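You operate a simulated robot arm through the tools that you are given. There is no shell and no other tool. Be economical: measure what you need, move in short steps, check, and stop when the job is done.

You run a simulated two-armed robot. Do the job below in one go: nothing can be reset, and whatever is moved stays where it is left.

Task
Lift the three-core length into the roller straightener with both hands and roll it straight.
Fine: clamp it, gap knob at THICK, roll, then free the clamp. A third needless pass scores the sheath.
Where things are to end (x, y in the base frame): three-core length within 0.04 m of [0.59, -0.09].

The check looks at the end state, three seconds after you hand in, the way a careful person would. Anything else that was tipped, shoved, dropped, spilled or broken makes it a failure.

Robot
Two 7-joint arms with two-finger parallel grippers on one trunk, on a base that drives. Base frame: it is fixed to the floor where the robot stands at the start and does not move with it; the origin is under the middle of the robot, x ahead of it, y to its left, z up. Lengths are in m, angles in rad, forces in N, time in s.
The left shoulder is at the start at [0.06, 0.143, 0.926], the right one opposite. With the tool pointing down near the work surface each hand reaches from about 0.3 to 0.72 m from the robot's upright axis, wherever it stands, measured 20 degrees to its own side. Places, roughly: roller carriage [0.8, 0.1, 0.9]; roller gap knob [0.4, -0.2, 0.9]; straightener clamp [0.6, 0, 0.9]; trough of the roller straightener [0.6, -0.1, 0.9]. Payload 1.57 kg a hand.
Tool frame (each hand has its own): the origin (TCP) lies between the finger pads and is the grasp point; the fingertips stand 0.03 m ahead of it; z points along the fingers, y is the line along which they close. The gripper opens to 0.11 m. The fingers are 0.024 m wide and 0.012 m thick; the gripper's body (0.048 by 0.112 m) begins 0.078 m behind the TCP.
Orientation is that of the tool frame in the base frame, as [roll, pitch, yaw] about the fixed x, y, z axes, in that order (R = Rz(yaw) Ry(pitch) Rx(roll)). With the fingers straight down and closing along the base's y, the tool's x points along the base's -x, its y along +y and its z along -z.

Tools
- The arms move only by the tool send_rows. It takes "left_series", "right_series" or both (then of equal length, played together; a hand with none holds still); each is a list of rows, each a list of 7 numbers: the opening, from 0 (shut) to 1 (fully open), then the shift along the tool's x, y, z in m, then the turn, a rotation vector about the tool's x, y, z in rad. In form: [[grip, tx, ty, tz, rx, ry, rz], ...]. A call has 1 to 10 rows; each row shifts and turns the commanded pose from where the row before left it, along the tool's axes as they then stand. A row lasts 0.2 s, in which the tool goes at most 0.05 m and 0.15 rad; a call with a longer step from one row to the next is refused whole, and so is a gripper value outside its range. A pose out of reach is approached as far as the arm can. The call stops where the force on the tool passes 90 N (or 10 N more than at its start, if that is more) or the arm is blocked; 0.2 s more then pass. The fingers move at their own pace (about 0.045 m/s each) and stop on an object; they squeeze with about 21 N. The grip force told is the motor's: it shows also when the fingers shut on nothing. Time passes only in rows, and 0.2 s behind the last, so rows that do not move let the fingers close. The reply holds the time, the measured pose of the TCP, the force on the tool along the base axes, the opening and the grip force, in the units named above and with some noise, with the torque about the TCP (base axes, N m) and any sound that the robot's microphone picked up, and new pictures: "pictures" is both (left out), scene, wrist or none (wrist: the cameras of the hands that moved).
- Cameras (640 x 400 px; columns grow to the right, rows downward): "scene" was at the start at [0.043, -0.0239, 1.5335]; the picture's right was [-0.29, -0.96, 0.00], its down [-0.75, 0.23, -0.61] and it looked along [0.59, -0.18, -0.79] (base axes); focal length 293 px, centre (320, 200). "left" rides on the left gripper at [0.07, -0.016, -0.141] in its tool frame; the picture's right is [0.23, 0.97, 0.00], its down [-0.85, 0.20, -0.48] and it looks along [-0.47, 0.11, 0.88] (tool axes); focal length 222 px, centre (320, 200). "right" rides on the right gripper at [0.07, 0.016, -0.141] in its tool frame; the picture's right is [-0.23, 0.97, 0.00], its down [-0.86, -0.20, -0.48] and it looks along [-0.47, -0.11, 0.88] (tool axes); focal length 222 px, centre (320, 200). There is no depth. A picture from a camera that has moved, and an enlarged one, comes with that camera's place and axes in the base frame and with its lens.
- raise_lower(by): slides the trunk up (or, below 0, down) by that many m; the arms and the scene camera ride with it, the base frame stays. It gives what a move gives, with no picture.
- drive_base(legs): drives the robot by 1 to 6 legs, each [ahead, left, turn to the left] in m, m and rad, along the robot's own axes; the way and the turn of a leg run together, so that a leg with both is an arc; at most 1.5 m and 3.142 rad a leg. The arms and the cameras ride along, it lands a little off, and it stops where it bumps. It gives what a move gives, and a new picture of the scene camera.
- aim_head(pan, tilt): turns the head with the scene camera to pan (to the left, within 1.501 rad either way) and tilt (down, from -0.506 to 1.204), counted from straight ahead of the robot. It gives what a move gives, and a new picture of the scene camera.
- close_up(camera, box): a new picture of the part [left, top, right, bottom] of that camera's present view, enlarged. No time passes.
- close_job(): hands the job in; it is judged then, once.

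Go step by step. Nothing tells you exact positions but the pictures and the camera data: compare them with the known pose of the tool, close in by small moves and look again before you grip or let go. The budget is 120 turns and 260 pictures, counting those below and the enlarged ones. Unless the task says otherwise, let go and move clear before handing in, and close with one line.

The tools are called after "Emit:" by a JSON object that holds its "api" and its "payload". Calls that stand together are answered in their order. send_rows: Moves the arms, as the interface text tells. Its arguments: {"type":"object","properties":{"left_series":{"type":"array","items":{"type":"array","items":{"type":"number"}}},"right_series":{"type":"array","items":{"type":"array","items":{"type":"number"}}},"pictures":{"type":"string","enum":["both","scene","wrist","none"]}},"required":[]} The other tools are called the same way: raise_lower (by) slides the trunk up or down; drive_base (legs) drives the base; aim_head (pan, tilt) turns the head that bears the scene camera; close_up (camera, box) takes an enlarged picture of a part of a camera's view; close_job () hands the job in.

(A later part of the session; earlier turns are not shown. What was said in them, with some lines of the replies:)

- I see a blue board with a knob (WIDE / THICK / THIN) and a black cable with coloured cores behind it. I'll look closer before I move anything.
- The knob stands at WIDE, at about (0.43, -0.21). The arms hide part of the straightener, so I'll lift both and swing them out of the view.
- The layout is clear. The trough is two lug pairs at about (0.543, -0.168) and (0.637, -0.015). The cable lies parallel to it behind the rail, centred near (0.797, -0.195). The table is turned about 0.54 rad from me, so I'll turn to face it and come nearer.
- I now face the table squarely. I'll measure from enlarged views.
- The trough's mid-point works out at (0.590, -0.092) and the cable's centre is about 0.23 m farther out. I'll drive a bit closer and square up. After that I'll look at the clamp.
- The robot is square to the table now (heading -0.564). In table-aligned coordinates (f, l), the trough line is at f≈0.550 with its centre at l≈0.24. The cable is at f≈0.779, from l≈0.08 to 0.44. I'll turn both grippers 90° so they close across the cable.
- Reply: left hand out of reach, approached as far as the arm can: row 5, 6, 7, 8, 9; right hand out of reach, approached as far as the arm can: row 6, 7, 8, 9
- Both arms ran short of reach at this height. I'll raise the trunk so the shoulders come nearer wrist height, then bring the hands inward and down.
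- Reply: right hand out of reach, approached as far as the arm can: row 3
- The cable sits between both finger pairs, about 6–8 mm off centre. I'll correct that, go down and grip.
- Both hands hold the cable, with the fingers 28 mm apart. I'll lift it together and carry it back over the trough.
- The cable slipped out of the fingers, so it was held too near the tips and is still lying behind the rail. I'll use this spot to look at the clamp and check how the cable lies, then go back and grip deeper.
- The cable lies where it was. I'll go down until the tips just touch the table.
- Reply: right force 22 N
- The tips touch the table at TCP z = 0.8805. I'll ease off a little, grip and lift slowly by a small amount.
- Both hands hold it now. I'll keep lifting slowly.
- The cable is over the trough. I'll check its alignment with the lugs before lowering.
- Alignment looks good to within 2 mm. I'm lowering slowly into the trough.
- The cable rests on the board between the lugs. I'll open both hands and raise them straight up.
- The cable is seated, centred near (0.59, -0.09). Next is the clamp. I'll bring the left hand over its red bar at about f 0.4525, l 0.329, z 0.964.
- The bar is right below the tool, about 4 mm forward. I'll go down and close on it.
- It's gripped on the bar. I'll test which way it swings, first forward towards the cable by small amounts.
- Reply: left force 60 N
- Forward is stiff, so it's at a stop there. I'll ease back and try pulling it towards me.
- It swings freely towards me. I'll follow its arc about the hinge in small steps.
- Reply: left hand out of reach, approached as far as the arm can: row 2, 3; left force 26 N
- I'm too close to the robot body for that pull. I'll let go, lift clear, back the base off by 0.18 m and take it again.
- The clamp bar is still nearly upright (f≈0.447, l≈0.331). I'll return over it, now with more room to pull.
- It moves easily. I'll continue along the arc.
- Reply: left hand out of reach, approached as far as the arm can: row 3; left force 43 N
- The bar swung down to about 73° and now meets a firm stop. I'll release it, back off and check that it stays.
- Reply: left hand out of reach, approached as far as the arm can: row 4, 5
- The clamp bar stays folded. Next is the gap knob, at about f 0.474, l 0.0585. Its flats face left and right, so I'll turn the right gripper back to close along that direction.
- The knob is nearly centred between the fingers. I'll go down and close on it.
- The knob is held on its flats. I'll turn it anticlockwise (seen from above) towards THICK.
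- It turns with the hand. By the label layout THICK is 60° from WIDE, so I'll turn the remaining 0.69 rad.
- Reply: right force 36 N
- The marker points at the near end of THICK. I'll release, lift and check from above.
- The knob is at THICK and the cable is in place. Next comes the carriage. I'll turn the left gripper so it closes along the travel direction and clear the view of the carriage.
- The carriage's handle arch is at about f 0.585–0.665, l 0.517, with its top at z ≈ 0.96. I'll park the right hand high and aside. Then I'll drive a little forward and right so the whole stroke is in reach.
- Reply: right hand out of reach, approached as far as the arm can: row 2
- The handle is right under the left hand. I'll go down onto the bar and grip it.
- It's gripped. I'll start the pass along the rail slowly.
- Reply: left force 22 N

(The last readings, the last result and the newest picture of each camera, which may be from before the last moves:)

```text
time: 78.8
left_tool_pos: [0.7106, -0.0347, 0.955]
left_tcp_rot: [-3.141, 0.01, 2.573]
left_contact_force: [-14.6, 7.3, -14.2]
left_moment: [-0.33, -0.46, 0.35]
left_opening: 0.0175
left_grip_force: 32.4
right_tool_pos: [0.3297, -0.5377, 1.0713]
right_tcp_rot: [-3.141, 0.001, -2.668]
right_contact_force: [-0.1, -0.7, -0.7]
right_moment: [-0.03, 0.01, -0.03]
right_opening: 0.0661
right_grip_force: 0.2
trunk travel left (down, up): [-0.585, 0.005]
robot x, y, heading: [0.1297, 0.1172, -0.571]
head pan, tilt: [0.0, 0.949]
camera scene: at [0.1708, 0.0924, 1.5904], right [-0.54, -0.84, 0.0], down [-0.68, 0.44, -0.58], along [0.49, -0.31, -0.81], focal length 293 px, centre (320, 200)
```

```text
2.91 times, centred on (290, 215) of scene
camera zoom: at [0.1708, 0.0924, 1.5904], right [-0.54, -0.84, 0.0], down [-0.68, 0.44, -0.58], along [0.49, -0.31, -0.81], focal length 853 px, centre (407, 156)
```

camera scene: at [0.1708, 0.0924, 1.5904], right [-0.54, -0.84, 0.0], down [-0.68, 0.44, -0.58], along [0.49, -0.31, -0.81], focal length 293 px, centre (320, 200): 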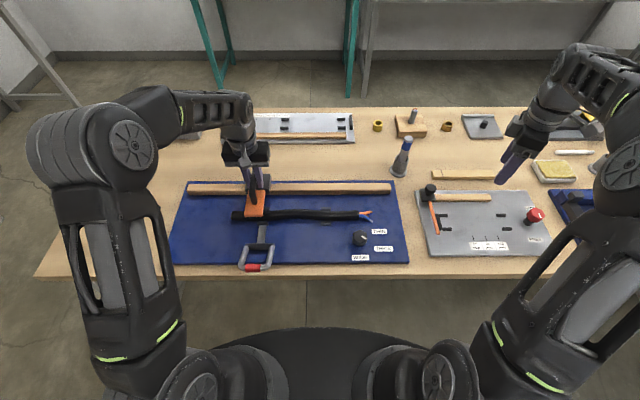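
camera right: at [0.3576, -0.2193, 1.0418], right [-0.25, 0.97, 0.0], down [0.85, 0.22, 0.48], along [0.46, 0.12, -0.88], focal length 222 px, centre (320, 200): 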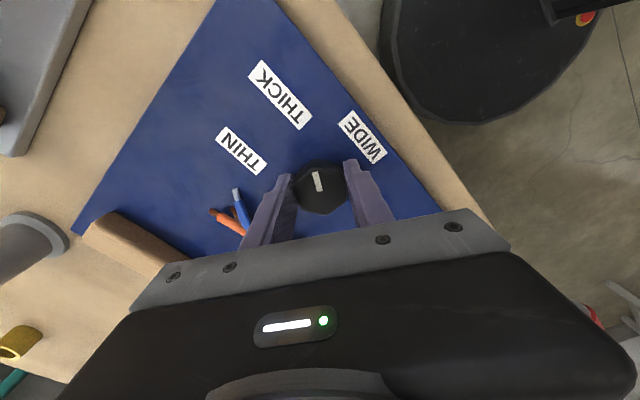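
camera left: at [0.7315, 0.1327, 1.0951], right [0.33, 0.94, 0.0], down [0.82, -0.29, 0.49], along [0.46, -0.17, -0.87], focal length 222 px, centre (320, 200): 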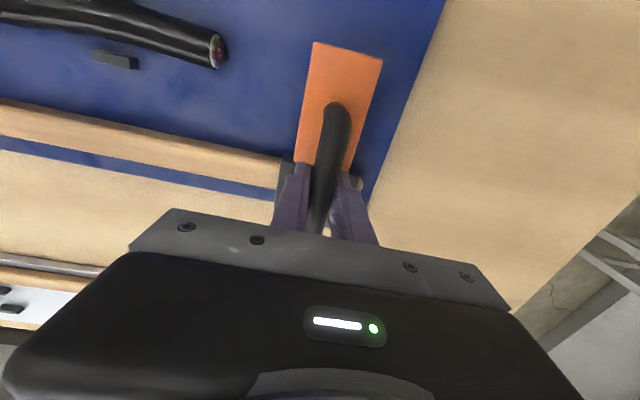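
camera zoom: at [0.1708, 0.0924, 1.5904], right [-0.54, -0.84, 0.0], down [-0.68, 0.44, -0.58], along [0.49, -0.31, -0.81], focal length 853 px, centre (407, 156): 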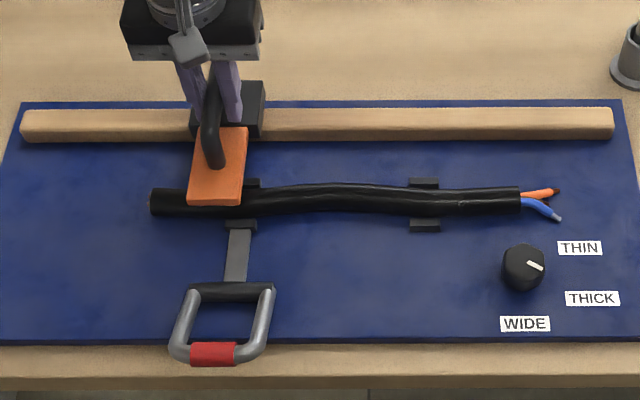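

The roller is over the cable. I'll continue, easing slightly inward to relieve the side force.

Emit:
{"api": "send_rows", "payload": {"left_series": [[0, 0.002, -0.02, 0, 0, 0, 0], [0, 0.001, -0.02, 0, 0, 0, 0], [0, 0.0005, -0.02, 0, 0, 0, 0], [0, 0.0005, -0.02, 0, 0, 0, 0], [0, 0.0005, -0.02, 0, 0, 0, 0], [0, 0, -0.02, 0, 0, 0, 0], [0, 0, -0.02, 0, 0, 0, 0], [0, 0, -0.02, 0, 0, 0, 0], [0, 0, 0, 0, 0, 0, 0]], "pictures": "scene"}}

Emit:
{"api": "close_up", "payload": {"camera": "scene", "box": [180, 150, 400, 280]}}

```text
time: 80.8
left_tool_pos: [0.622, -0.1699, 0.9539]
left_tcp_rot: [-3.137, 0.016, 2.572]
left_contact_force: [22.3, -13.5, 7.2]
left_moment: [0.08, 0.08, 0.3]
left_opening: 0.018
left_grip_force: 32.0
right_tool_pos: [0.3317, -0.538, 1.0695]
right_tcp_rot: [-3.141, -0.001, -2.668]
right_contact_force: [1.1, -0.9, 0.6]
right_moment: [-0.01, 0.01, 0.01]
right_opening: 0.0662
right_grip_force: 0.0
trunk travel left (down, up): [-0.585, 0.005]
robot x, y, heading: [0.1328, 0.1201, -0.572]
head pan, tilt: [0.0, 0.949]
camera scene: at [0.1743, 0.0898, 1.5906], right [-0.54, -0.84, 0.0], down [-0.69, 0.44, -0.58], along [0.49, -0.31, -0.81], focal length 293 px, centre (320, 200)
```

scene: 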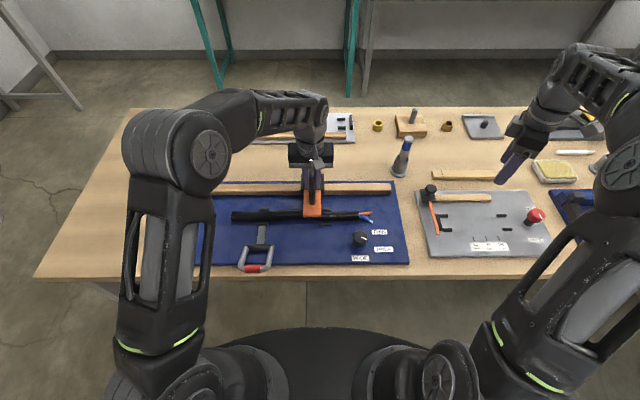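

```text
2.91 times, centred on (290, 215) of scene
camera zoom: at [0.1743, 0.0898, 1.5906], right [-0.54, -0.84, 0.0], down [-0.69, 0.44, -0.58], along [0.49, -0.31, -0.81], focal length 853 px, centre (407, 156)
```

zoom: 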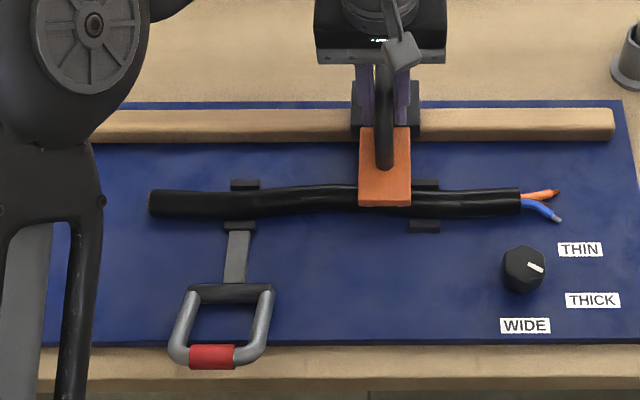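

Emit:
{"api": "send_rows", "payload": {"left_series": [[0, -0.0025, -0.02, 0, 0, 0, 0], [0, 0, -0.02, 0, 0, 0, 0], [0, 0, -0.02, 0, 0, 0, 0], [0, 0, -0.02, 0, 0, 0, 0], [0, 0, -0.02, 0, 0, 0, 0], [0, 0, -0.02, 0, 0, 0, 0], [0, 0, -0.02, 0, 0, 0, 0], [0, 0, 0, 0, 0, 0, 0]], "pictures": "scene"}}

Emit:
{"api": "close_up", "payload": {"camera": "scene", "box": [200, 150, 420, 280]}}

```text
time: 82.6
left_tool_pos: [0.5457, -0.2866, 0.9534]
left_tcp_rot: [3.139, 0.01, 2.573]
left_contact_force: [4.6, -3.3, -2.4]
left_moment: [-0.46, -0.65, 0.32]
left_opening: 0.0178
left_grip_force: 32.4
right_tool_pos: [0.33, -0.5378, 1.0701]
right_tcp_rot: [-3.141, 0.0, -2.667]
right_contact_force: [0.6, -0.3, -0.1]
right_moment: [0.02, 0.0, -0.04]
right_opening: 0.0658
right_grip_force: 0.1
trunk travel left (down, up): [-0.585, 0.005]
robot x, y, heading: [0.1381, 0.1158, -0.569]
head pan, tilt: [0.0, 0.949]
camera scene: at [0.1726, 0.0907, 1.5903], right [-0.54, -0.84, 0.0], down [-0.68, 0.44, -0.58], along [0.49, -0.31, -0.81], focal length 293 px, centre (320, 200)
```

scene: 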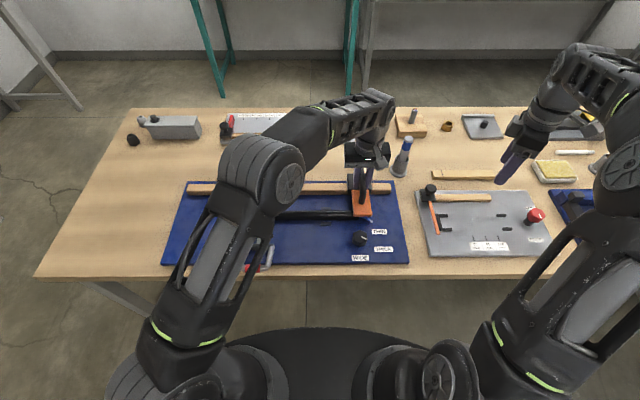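

```text
2.91 times, centred on (310, 215) of scene
camera zoom: at [0.1726, 0.0907, 1.5903], right [-0.54, -0.84, 0.0], down [-0.68, 0.44, -0.58], along [0.49, -0.31, -0.81], focal length 853 px, centre (349, 156)
```

zoom: 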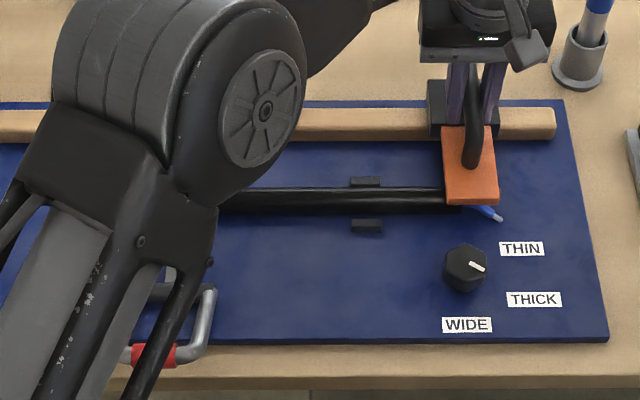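

The cable behind the roller looks straight now. I'll finish the stroke past the cable's end.

Emit:
{"api": "send_rows", "payload": {"left_series": [[0, 0, -0.015, 0, 0, 0, 0], [0, 0, -0.015, 0, 0, 0, 0], [0, 0, -0.015, 0, 0, 0, 0], [0, 0, -0.01, 0, 0, 0, 0], [0, 0, 0, 0, 0, 0, 0]], "pictures": "scene"}}

Emit:
{"api": "close_up", "payload": {"camera": "scene", "box": [200, 150, 420, 280]}}

```text
time: 83.8
left_tool_pos: [0.5196, -0.3275, 0.9542]
left_tcp_rot: [3.139, 0.01, 2.574]
left_contact_force: [14.1, 12.2, 1.0]
left_moment: [-0.07, -0.21, 0.2]
left_opening: 0.0175
left_grip_force: 32.6
right_tool_pos: [0.3313, -0.5372, 1.0721]
right_tcp_rot: [-3.14, -0.001, -2.664]
right_contact_force: [-0.3, -0.1, -1.2]
right_moment: [0.0, 0.03, -0.01]
right_opening: 0.0659
right_grip_force: 0.0
trunk travel left (down, up): [-0.585, 0.005]
robot x, y, heading: [0.1328, 0.1162, -0.575]
head pan, tilt: [0.0, 0.949]
camera scene: at [0.1734, 0.0934, 1.5905], right [-0.54, -0.84, 0.0], down [-0.69, 0.44, -0.58], along [0.49, -0.31, -0.81], focal length 293 px, centre (320, 200)
```

scene: 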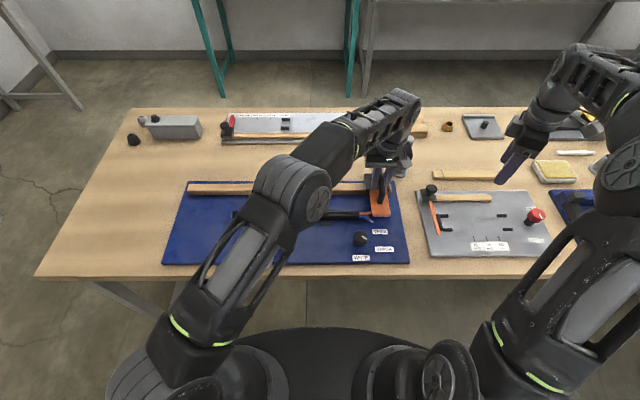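

```text
2.91 times, centred on (310, 215) of scene
camera zoom: at [0.1734, 0.0934, 1.5905], right [-0.54, -0.84, 0.0], down [-0.69, 0.44, -0.58], along [0.49, -0.31, -0.81], focal length 853 px, centre (349, 156)
```

zoom: 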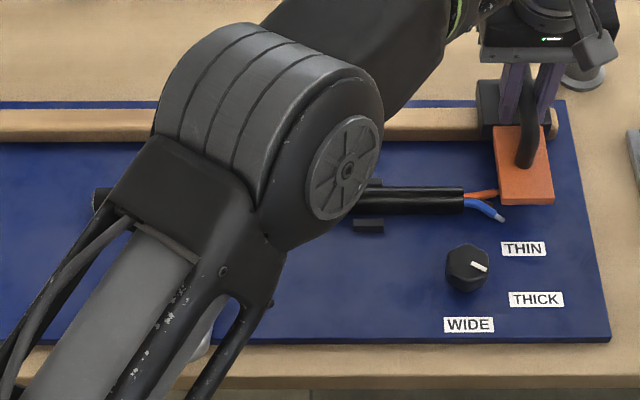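

The stroke is complete, with the carriage at the rail's right end. I'll let go, lift and move aside to see if the cable is fully straight.

Emit:
{"api": "send_rows", "payload": {"left_series": [[0.6, 0, 0, 0, 0, 0, 0], [0.6, 0, 0, 0, 0, 0, 0], [0.6, 0, 0, 0, 0, 0, 0], [0.6, 0, 0, -0.03, 0, 0, 0], [0.6, 0, 0, -0.04, 0, 0, 0], [0.6, 0, 0.02, -0.04, 0, 0, 0], [0.6, 0.0, 0.045, 0, 0, 0, 0], [0.6, 0.0, 0.045, 0, 0, 0, 0], [0.6, 0.0, 0.045, 0, 0, 0, 0], [0.6, 0.0, 0.045, 0, 0, 0, 0]], "pictures": "none"}}

Emit:
{"api": "send_rows", "payload": {"left_series": [[0.6, 0.0, 0.045, 0, 0, 0, 0], [0.6, 0.0, 0.045, 0, 0, 0, 0], [0.6, 0.0, 0.045, 0, 0, 0, 0], [0.6, 0.0, 0.045, 0, 0, 0, 0], [0.6, 0.0, 0.045, 0, 0, 0, 0], [0.6, 0.0, 0.045, 0, 0, 0, 0], [0.6, 0.0, 0.0, 0, 0, 0, 0]], "pictures": "scene"}}

Emit:
{"api": "close_up", "payload": {"camera": "scene", "box": [200, 150, 420, 280]}}

Emit:
{"api": "close_up", "payload": {"camera": "scene", "box": [220, 180, 380, 250]}}

```text
time: 86.0
left_tool_pos: [0.6178, -0.1717, 1.0149]
left_tcp_rot: [-3.141, 0.012, 2.573]
left_contact_force: [0.3, 0.1, 0.4]
left_moment: [0.0, 0.01, -0.01]
left_opening: 0.0659
left_grip_force: 0.0
left hand out of reach, approached as far as the arm can: row 5, 6
right_tool_pos: [0.3304, -0.5376, 1.0714]
right_tcp_rot: [-3.139, -0.001, -2.666]
right_contact_force: [0.9, -0.2, 0.9]
right_moment: [-0.03, -0.01, 0.02]
right_opening: 0.0661
right_grip_force: 0.0
trunk travel left (down, up): [-0.585, 0.005]
robot x, y, heading: [0.135, 0.114, -0.57]
head pan, tilt: [0.0, 0.949]
```

```text
time: 87.6
left_tool_pos: [0.7641, 0.0509, 1.0152]
left_tcp_rot: [3.141, 0.012, 2.57]
left_contact_force: [0.1, 0.3, -0.6]
left_moment: [0.03, -0.01, -0.04]
left_opening: 0.0663
left_grip_force: 0.0
right_tool_pos: [0.329, -0.5379, 1.0711]
right_tcp_rot: [3.141, 0.001, -2.667]
right_contact_force: [-0.8, -0.5, 0.2]
right_moment: [0.02, -0.01, -0.04]
right_opening: 0.0661
right_grip_force: 0.1
trunk travel left (down, up): [-0.585, 0.005]
robot x, y, heading: [0.1316, 0.1204, -0.568]
head pan, tilt: [0.0, 0.949]
camera scene: at [0.1712, 0.0909, 1.5905], right [-0.54, -0.84, 0.0], down [-0.68, 0.44, -0.58], along [0.49, -0.31, -0.81], focal length 293 px, centre (320, 200)
```

scene: 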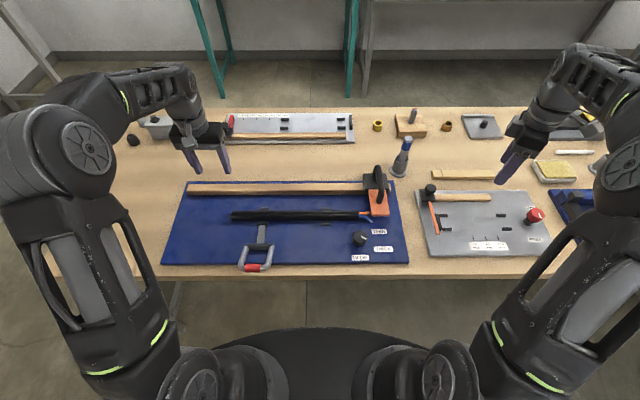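

```text
2.91 times, centred on (310, 215) of scene
camera zoom: at [0.1712, 0.0909, 1.5905], right [-0.54, -0.84, 0.0], down [-0.68, 0.44, -0.58], along [0.49, -0.31, -0.81], focal length 853 px, centre (349, 156)
```

zoom: 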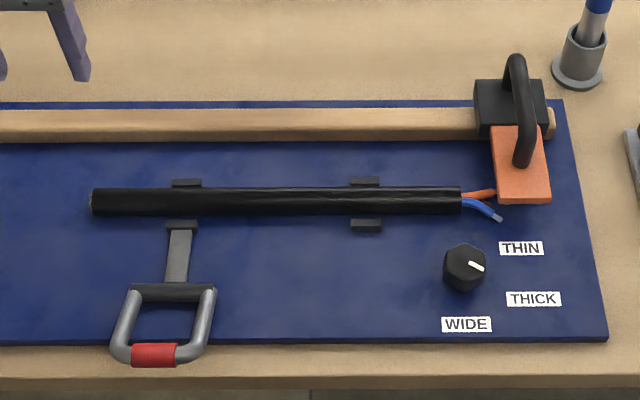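

```text
4.00 times, centred on (300, 215) of scene
camera zoom: at [0.1712, 0.0909, 1.5905], right [-0.54, -0.84, 0.0], down [-0.68, 0.44, -0.58], along [0.49, -0.31, -0.81], focal length 1172 px, centre (400, 140)
```

zoom: 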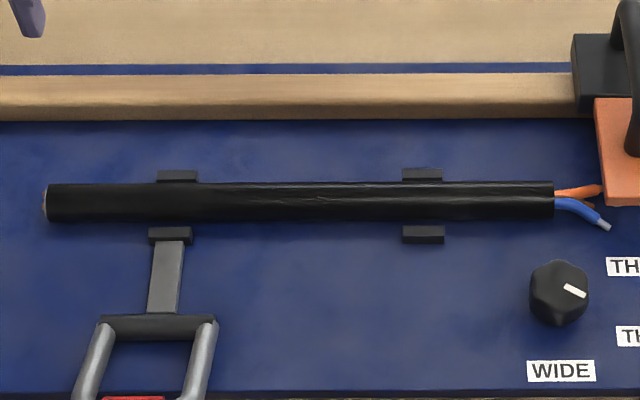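

One pass has made it completely straight, so no further pass is needed. The last step is to free the clamp. I'll turn the left gripper back to close across the clamp bar and back off a little.

Emit:
{"api": "send_rows", "payload": {"left_series": [[0.5, 0, 0, -0.03, 0, 0, 0.15], [0.5, 0, 0, 0, 0, 0, 0.15], [0.5, 0, 0, 0, 0, 0, 0.15], [0.5, 0, 0, 0, 0, 0, 0.15], [0.5, 0, 0, 0, 0, 0, 0.15], [0.5, 0, 0, 0, 0, 0, 0.15], [0.5, 0, 0, 0, 0, 0, 0.15], [0.5, 0, 0, 0, 0, 0, 0.15], [0.5, 0, 0, 0, 0, 0, 0.15], [0.5, 0, 0, 0, 0, 0, 0.15]], "pictures": "none"}}

Emit:
{"api": "drive_base", "payload": {"legs": [[-0.1, 0, 0]]}}

```text
time: 89.8
left_tool_pos: [0.7621, 0.0532, 1.0459]
left_tcp_rot: [3.129, 0.0, 1.07]
left_contact_force: [0.2, 0.2, 0.4]
left_moment: [0.02, 0.01, -0.02]
left_opening: 0.055
left_grip_force: 0.1
right_tool_pos: [0.3308, -0.5377, 1.0713]
right_tcp_rot: [-3.14, -0.001, -2.668]
right_contact_force: [-0.2, -0.6, -1.3]
right_moment: [0.01, -0.03, -0.02]
right_opening: 0.066
right_grip_force: 0.1
trunk travel left (down, up): [-0.585, 0.005]
robot x, y, heading: [0.1365, 0.1187, -0.57]
head pan, tilt: [0.0, 0.949]
```

```text
time: 91.0
left_tool_pos: [0.6743, 0.1092, 1.0461]
left_tcp_rot: [3.126, 0.001, 1.073]
left_contact_force: [-0.1, 0.1, 1.2]
left_moment: [-0.03, -0.03, 0.0]
left_opening: 0.055
left_grip_force: 0.0
right_tool_pos: [0.2431, -0.4814, 1.0709]
right_tcp_rot: [-3.14, 0.002, -2.664]
right_contact_force: [-0.3, 0.6, -0.2]
right_moment: [-0.04, -0.06, 0.0]
right_opening: 0.0662
right_grip_force: 0.1
trunk travel left (down, up): [-0.585, 0.005]
robot x, y, heading: [0.0492, 0.17, -0.571]
head pan, tilt: [0.0, 0.949]
camera scene: at [0.0842, 0.1475, 1.5905], right [-0.54, -0.84, 0.0], down [-0.68, 0.44, -0.58], along [0.49, -0.31, -0.81], focal length 293 px, centre (320, 200)
```

scene: 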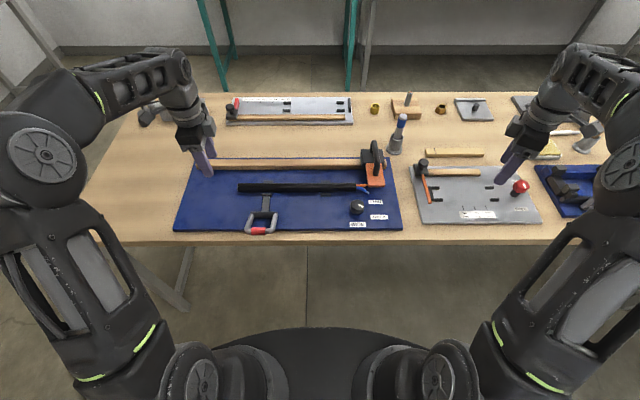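

Emit:
{"api": "send_rows", "payload": {"left_series": [[0.55, 0, 0, 0, 0, 0, 0.066], [0.55, -0.0246, -0.0267, 0, 0, 0, 0], [0.55, -0.0246, -0.0267, 0, 0, 0, 0], [0.55, -0.0246, -0.0267, 0, 0, 0, 0], [0.55, -0.0246, -0.0267, 0, 0, 0, 0], [0.55, -0.0246, -0.0267, 0, 0, 0, 0], [0.55, 0, 0, 0.045, 0, 0, 0], [0.55, 0, 0, 0, 0, 0, 0]], "pictures": "both"}}

Emit:
{"api": "close_up", "payload": {"camera": "left", "box": [220, 60, 440, 240]}}

Emit:
{"api": "close_up", "payload": {"camera": "scene", "box": [200, 160, 320, 250]}}

```text
time: 92.8
left_tool_pos: [0.4981, 0.0739, 0.9993]
left_tcp_rot: [3.131, 0.001, 1.009]
left_contact_force: [-0.7, 0.0, 0.0]
left_moment: [0.0, -0.03, 0.01]
left_opening: 0.0604
left_grip_force: 0.0
right_tool_pos: [0.2433, -0.4817, 1.0717]
right_tcp_rot: [-3.141, 0.002, -2.665]
right_contact_force: [-0.4, 1.5, -0.2]
right_moment: [0.0, -0.03, -0.03]
right_opening: 0.0661
right_grip_force: 0.1
trunk travel left (down, up): [-0.585, 0.005]
robot x, y, heading: [0.0482, 0.1696, -0.568]
head pan, tilt: [0.0, 0.949]
camera scene: at [0.0846, 0.147, 1.5905], right [-0.54, -0.84, 0.0], down [-0.68, 0.44, -0.58], along [0.49, -0.31, -0.81], focal length 293 px, centre (320, 200)
camera left: at [0.5194, 0.1417, 1.1406], right [0.94, -0.33, 0.01], down [-0.29, -0.83, 0.48], along [-0.15, -0.46, -0.88], focal length 222 px, centre (320, 200)
```

scene: 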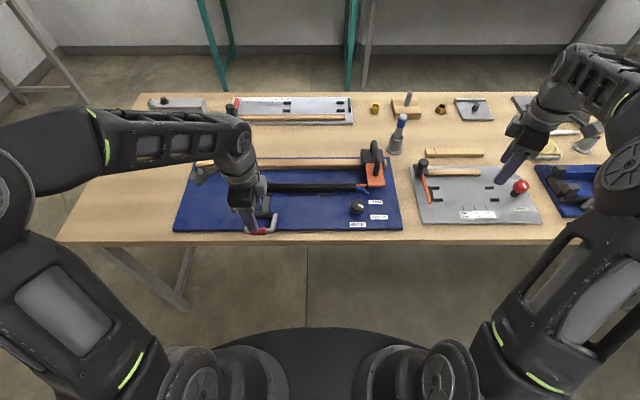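
left: 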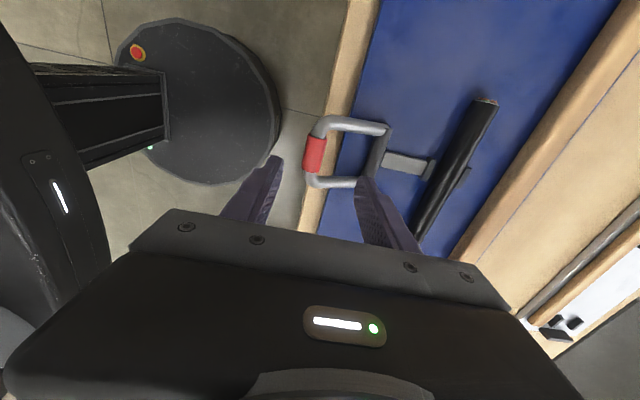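

```text
2.22 times, centred on (330, 150) of left
camera zoom: at [0.5194, 0.1417, 1.1406], right [0.94, -0.33, 0.01], down [-0.29, -0.83, 0.48], along [-0.15, -0.46, -0.88], focal length 494 px, centre (298, 311)
```

zoom: 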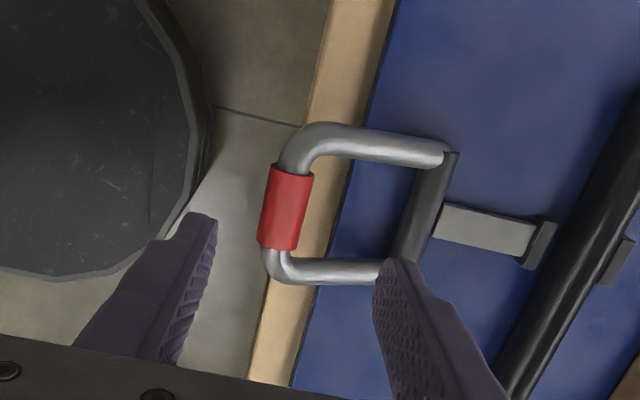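

```text
4.44 times, centred on (260, 205) of scene
camera zoom: at [0.0846, 0.147, 1.5905], right [-0.54, -0.84, 0.0], down [-0.68, 0.44, -0.58], along [0.49, -0.31, -0.81], focal length 1303 px, centre (587, 178)
```

zoom: 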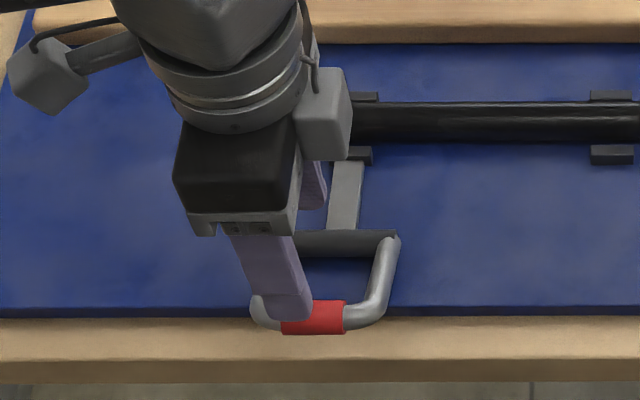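

The bar is at about f 0.375, z 0.915. I'll go down on it and grip.

Emit:
{"api": "send_rows", "payload": {"left_series": [[0.55, 0, -0.006, 0.03, 0, 0, 0], [0.55, 0, 0, 0.03, 0, 0, 0], [0.55, 0, 0, 0.024, 0, 0, 0], [0.55, 0, 0, 0, 0, 0, 0], [0, 0, 0, 0, 0, 0, 0], [0, 0, 0, 0, 0, 0, 0], [0, 0, 0, 0, 0, 0, 0], [0, 0, 0, 0, 0, 0, 0]], "pictures": "wrist"}}

```text
time: 94.6
left_tool_pos: [0.4933, 0.0787, 0.9184]
left_tcp_rot: [3.131, -0.002, 1.009]
left_contact_force: [-2.9, 2.0, -1.1]
left_moment: [0.15, 0.07, -0.05]
left_opening: 0.0206
left_grip_force: 28.5
right_tool_pos: [0.2454, -0.4832, 1.0712]
right_tcp_rot: [-3.14, 0.002, -2.665]
right_contact_force: [-0.7, -0.3, 0.2]
right_moment: [0.01, 0.03, -0.01]
right_opening: 0.0659
right_grip_force: 0.2
trunk travel left (down, up): [-0.585, 0.005]
robot x, y, heading: [0.0496, 0.1739, -0.573]
head pan, tilt: [0.0, 0.949]
camera left: at [0.5152, 0.1454, 1.0591], right [0.94, -0.33, 0.01], down [-0.29, -0.83, 0.48], along [-0.15, -0.46, -0.88], focal length 222 px, centre (320, 200)
```

left: 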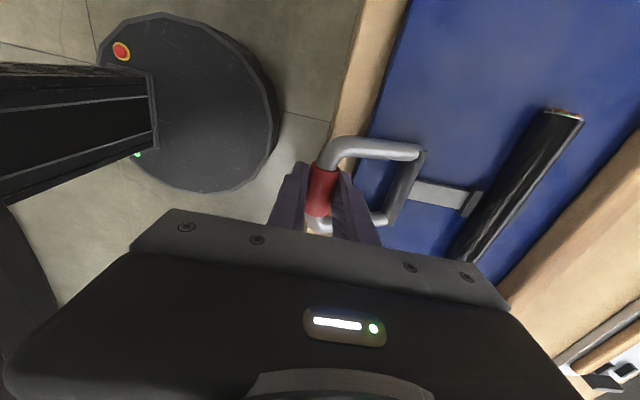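

Emit:
{"api": "send_rows", "payload": {"left_series": [[0, 0, 0.0065, -0.0098, 0, 0, 0], [0, 0, 0.0077, -0.0089, 0, 0, 0], [0, 0, 0.0087, -0.0079, 0, 0, 0], [0, 0, 0.0096, -0.0068, 0, 0, 0], [0, 0, 0, 0, 0, 0, 0]], "pictures": "none"}}

Emit:
{"api": "send_rows", "payload": {"left_series": [[0, 0, 0.0103, -0.0056, 0, 0, 0], [0, 0, 0.0109, -0.0044, 0, 0, 0], [0, 0, 0.0114, -0.003, 0, 0, 0], [0, 0, 0.0116, -0.0016, 0, 0, 0], [0, 0, 0.003, 0, 0, 0, 0], [0, 0, 0, 0, 0, 0, 0]], "pictures": "wrist"}}

```text
time: 95.8
left_tool_pos: [0.5198, 0.0617, 0.9513]
left_tcp_rot: [3.127, -0.001, 1.01]
left_contact_force: [-8.0, 7.1, 14.4]
left_moment: [0.2, 0.05, -0.02]
left_opening: 0.0205
left_grip_force: 33.7
right_tool_pos: [0.2439, -0.4807, 1.0716]
right_tcp_rot: [-3.14, 0.003, -2.665]
right_contact_force: [0.1, -0.1, 0.6]
right_moment: [0.04, 0.0, -0.04]
right_opening: 0.0661
right_grip_force: 0.0
trunk travel left (down, up): [-0.585, 0.005]
robot x, y, heading: [0.049, 0.1726, -0.567]
head pan, tilt: [0.0, 0.949]
```

```text
time: 97.2
left_tool_pos: [0.5589, 0.0374, 0.9644]
left_tcp_rot: [3.131, 0.0, 1.009]
left_contact_force: [-10.4, 11.5, -1.0]
left_moment: [-0.08, 0.27, -0.03]
left_opening: 0.0203
left_grip_force: 33.2
right_tool_pos: [0.2447, -0.4807, 1.0718]
right_tcp_rot: [-3.14, 0.001, -2.664]
right_contact_force: [0.3, 1.1, 1.2]
right_moment: [0.03, -0.01, 0.0]
right_opening: 0.0659
right_grip_force: 0.1
trunk travel left (down, up): [-0.585, 0.005]
robot x, y, heading: [0.0481, 0.1735, -0.57]
head pan, tilt: [0.0, 0.949]
camera left: at [0.5802, 0.1042, 1.1059], right [0.95, -0.33, 0.01], down [-0.29, -0.83, 0.48], along [-0.15, -0.46, -0.88], focal length 222 px, centre (320, 200)
```

left: 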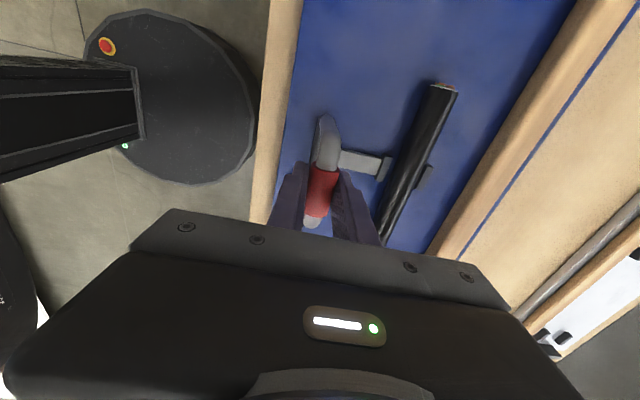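

The bar is back upright against its stop, as it was at the start. I'll release, lift straight up and clear off.

Emit:
{"api": "send_rows", "payload": {"left_series": [[0.55, 0, 0, 0, 0, 0, 0], [0.55, 0, 0, 0, 0, 0, 0], [0.55, 0, 0, 0, 0, 0, 0], [0.55, 0, 0, -0.03, 0, 0, 0], [0.55, 0, 0, -0.04, 0, 0, 0], [0.55, 0, 0, -0.03, 0, 0, 0], [0.55, 0.045, 0, 0, 0, 0, 0], [0.55, 0.045, 0, 0, 0, 0, 0], [0.55, 0.045, 0, 0, 0, 0, 0], [0.55, 0, 0, 0, 0, 0, 0]], "pictures": "scene"}}

Emit:
{"api": "close_up", "payload": {"camera": "scene", "box": [190, 110, 420, 250]}}

```text
time: 99.4
left_tool_pos: [0.6317, 0.1506, 1.0638]
left_tcp_rot: [3.131, 0.001, 1.005]
left_contact_force: [0.3, 0.3, 0.5]
left_moment: [0.01, 0.01, 0.02]
left_opening: 0.0604
left_grip_force: 0.0
right_tool_pos: [0.2445, -0.4822, 1.0711]
right_tcp_rot: [-3.141, 0.002, -2.664]
right_contact_force: [-0.9, 0.1, -0.8]
right_moment: [0.0, -0.05, -0.04]
right_opening: 0.0662
right_grip_force: 0.2
trunk travel left (down, up): [-0.585, 0.005]
robot x, y, heading: [0.0457, 0.1711, -0.568]
head pan, tilt: [0.0, 0.949]
camera scene: at [0.0852, 0.1458, 1.5905], right [-0.54, -0.84, 0.0], down [-0.68, 0.44, -0.58], along [0.49, -0.31, -0.81], focal length 293 px, centre (320, 200)
```

scene: 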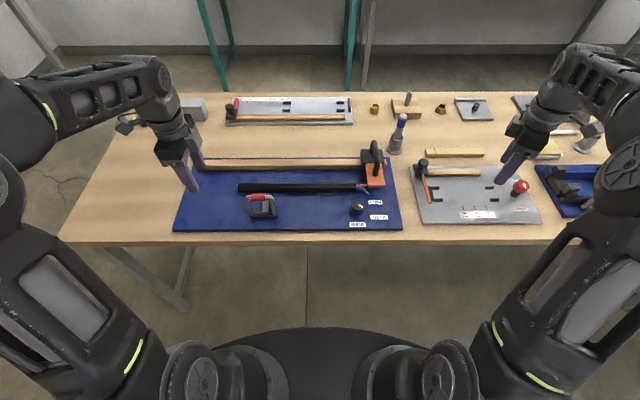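

```text
2.78 times, centred on (305, 180) of scene
camera zoom: at [0.0852, 0.1458, 1.5905], right [-0.54, -0.84, 0.0], down [-0.68, 0.44, -0.58], along [0.49, -0.31, -0.81], focal length 816 px, centre (362, 256)
```

zoom: 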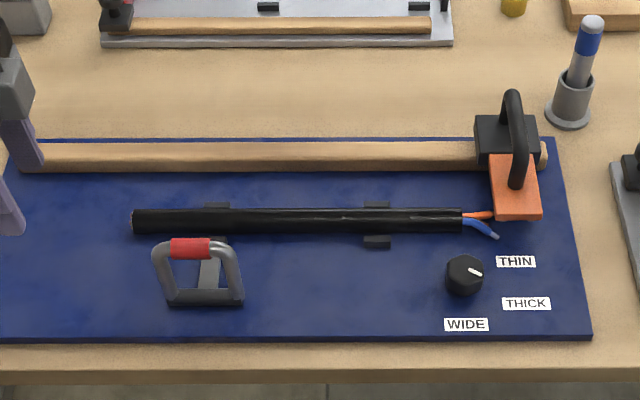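

The cable lies straight in the trough, centred near (0.59, -0.09). The clamp is upright and free, the knob is at THICK, and both hands are clear, so I'm handing in.

Emit:
{"api": "close_job", "payload": {}}

```text
The job is handed in.
```

I lifted the three-core length into the trough with both hands, clamped it, set the knob to THICK, rolled it straight in a single pass and freed the clamp. It ended straight, centred at about (0.59, -0.09) by the camera.
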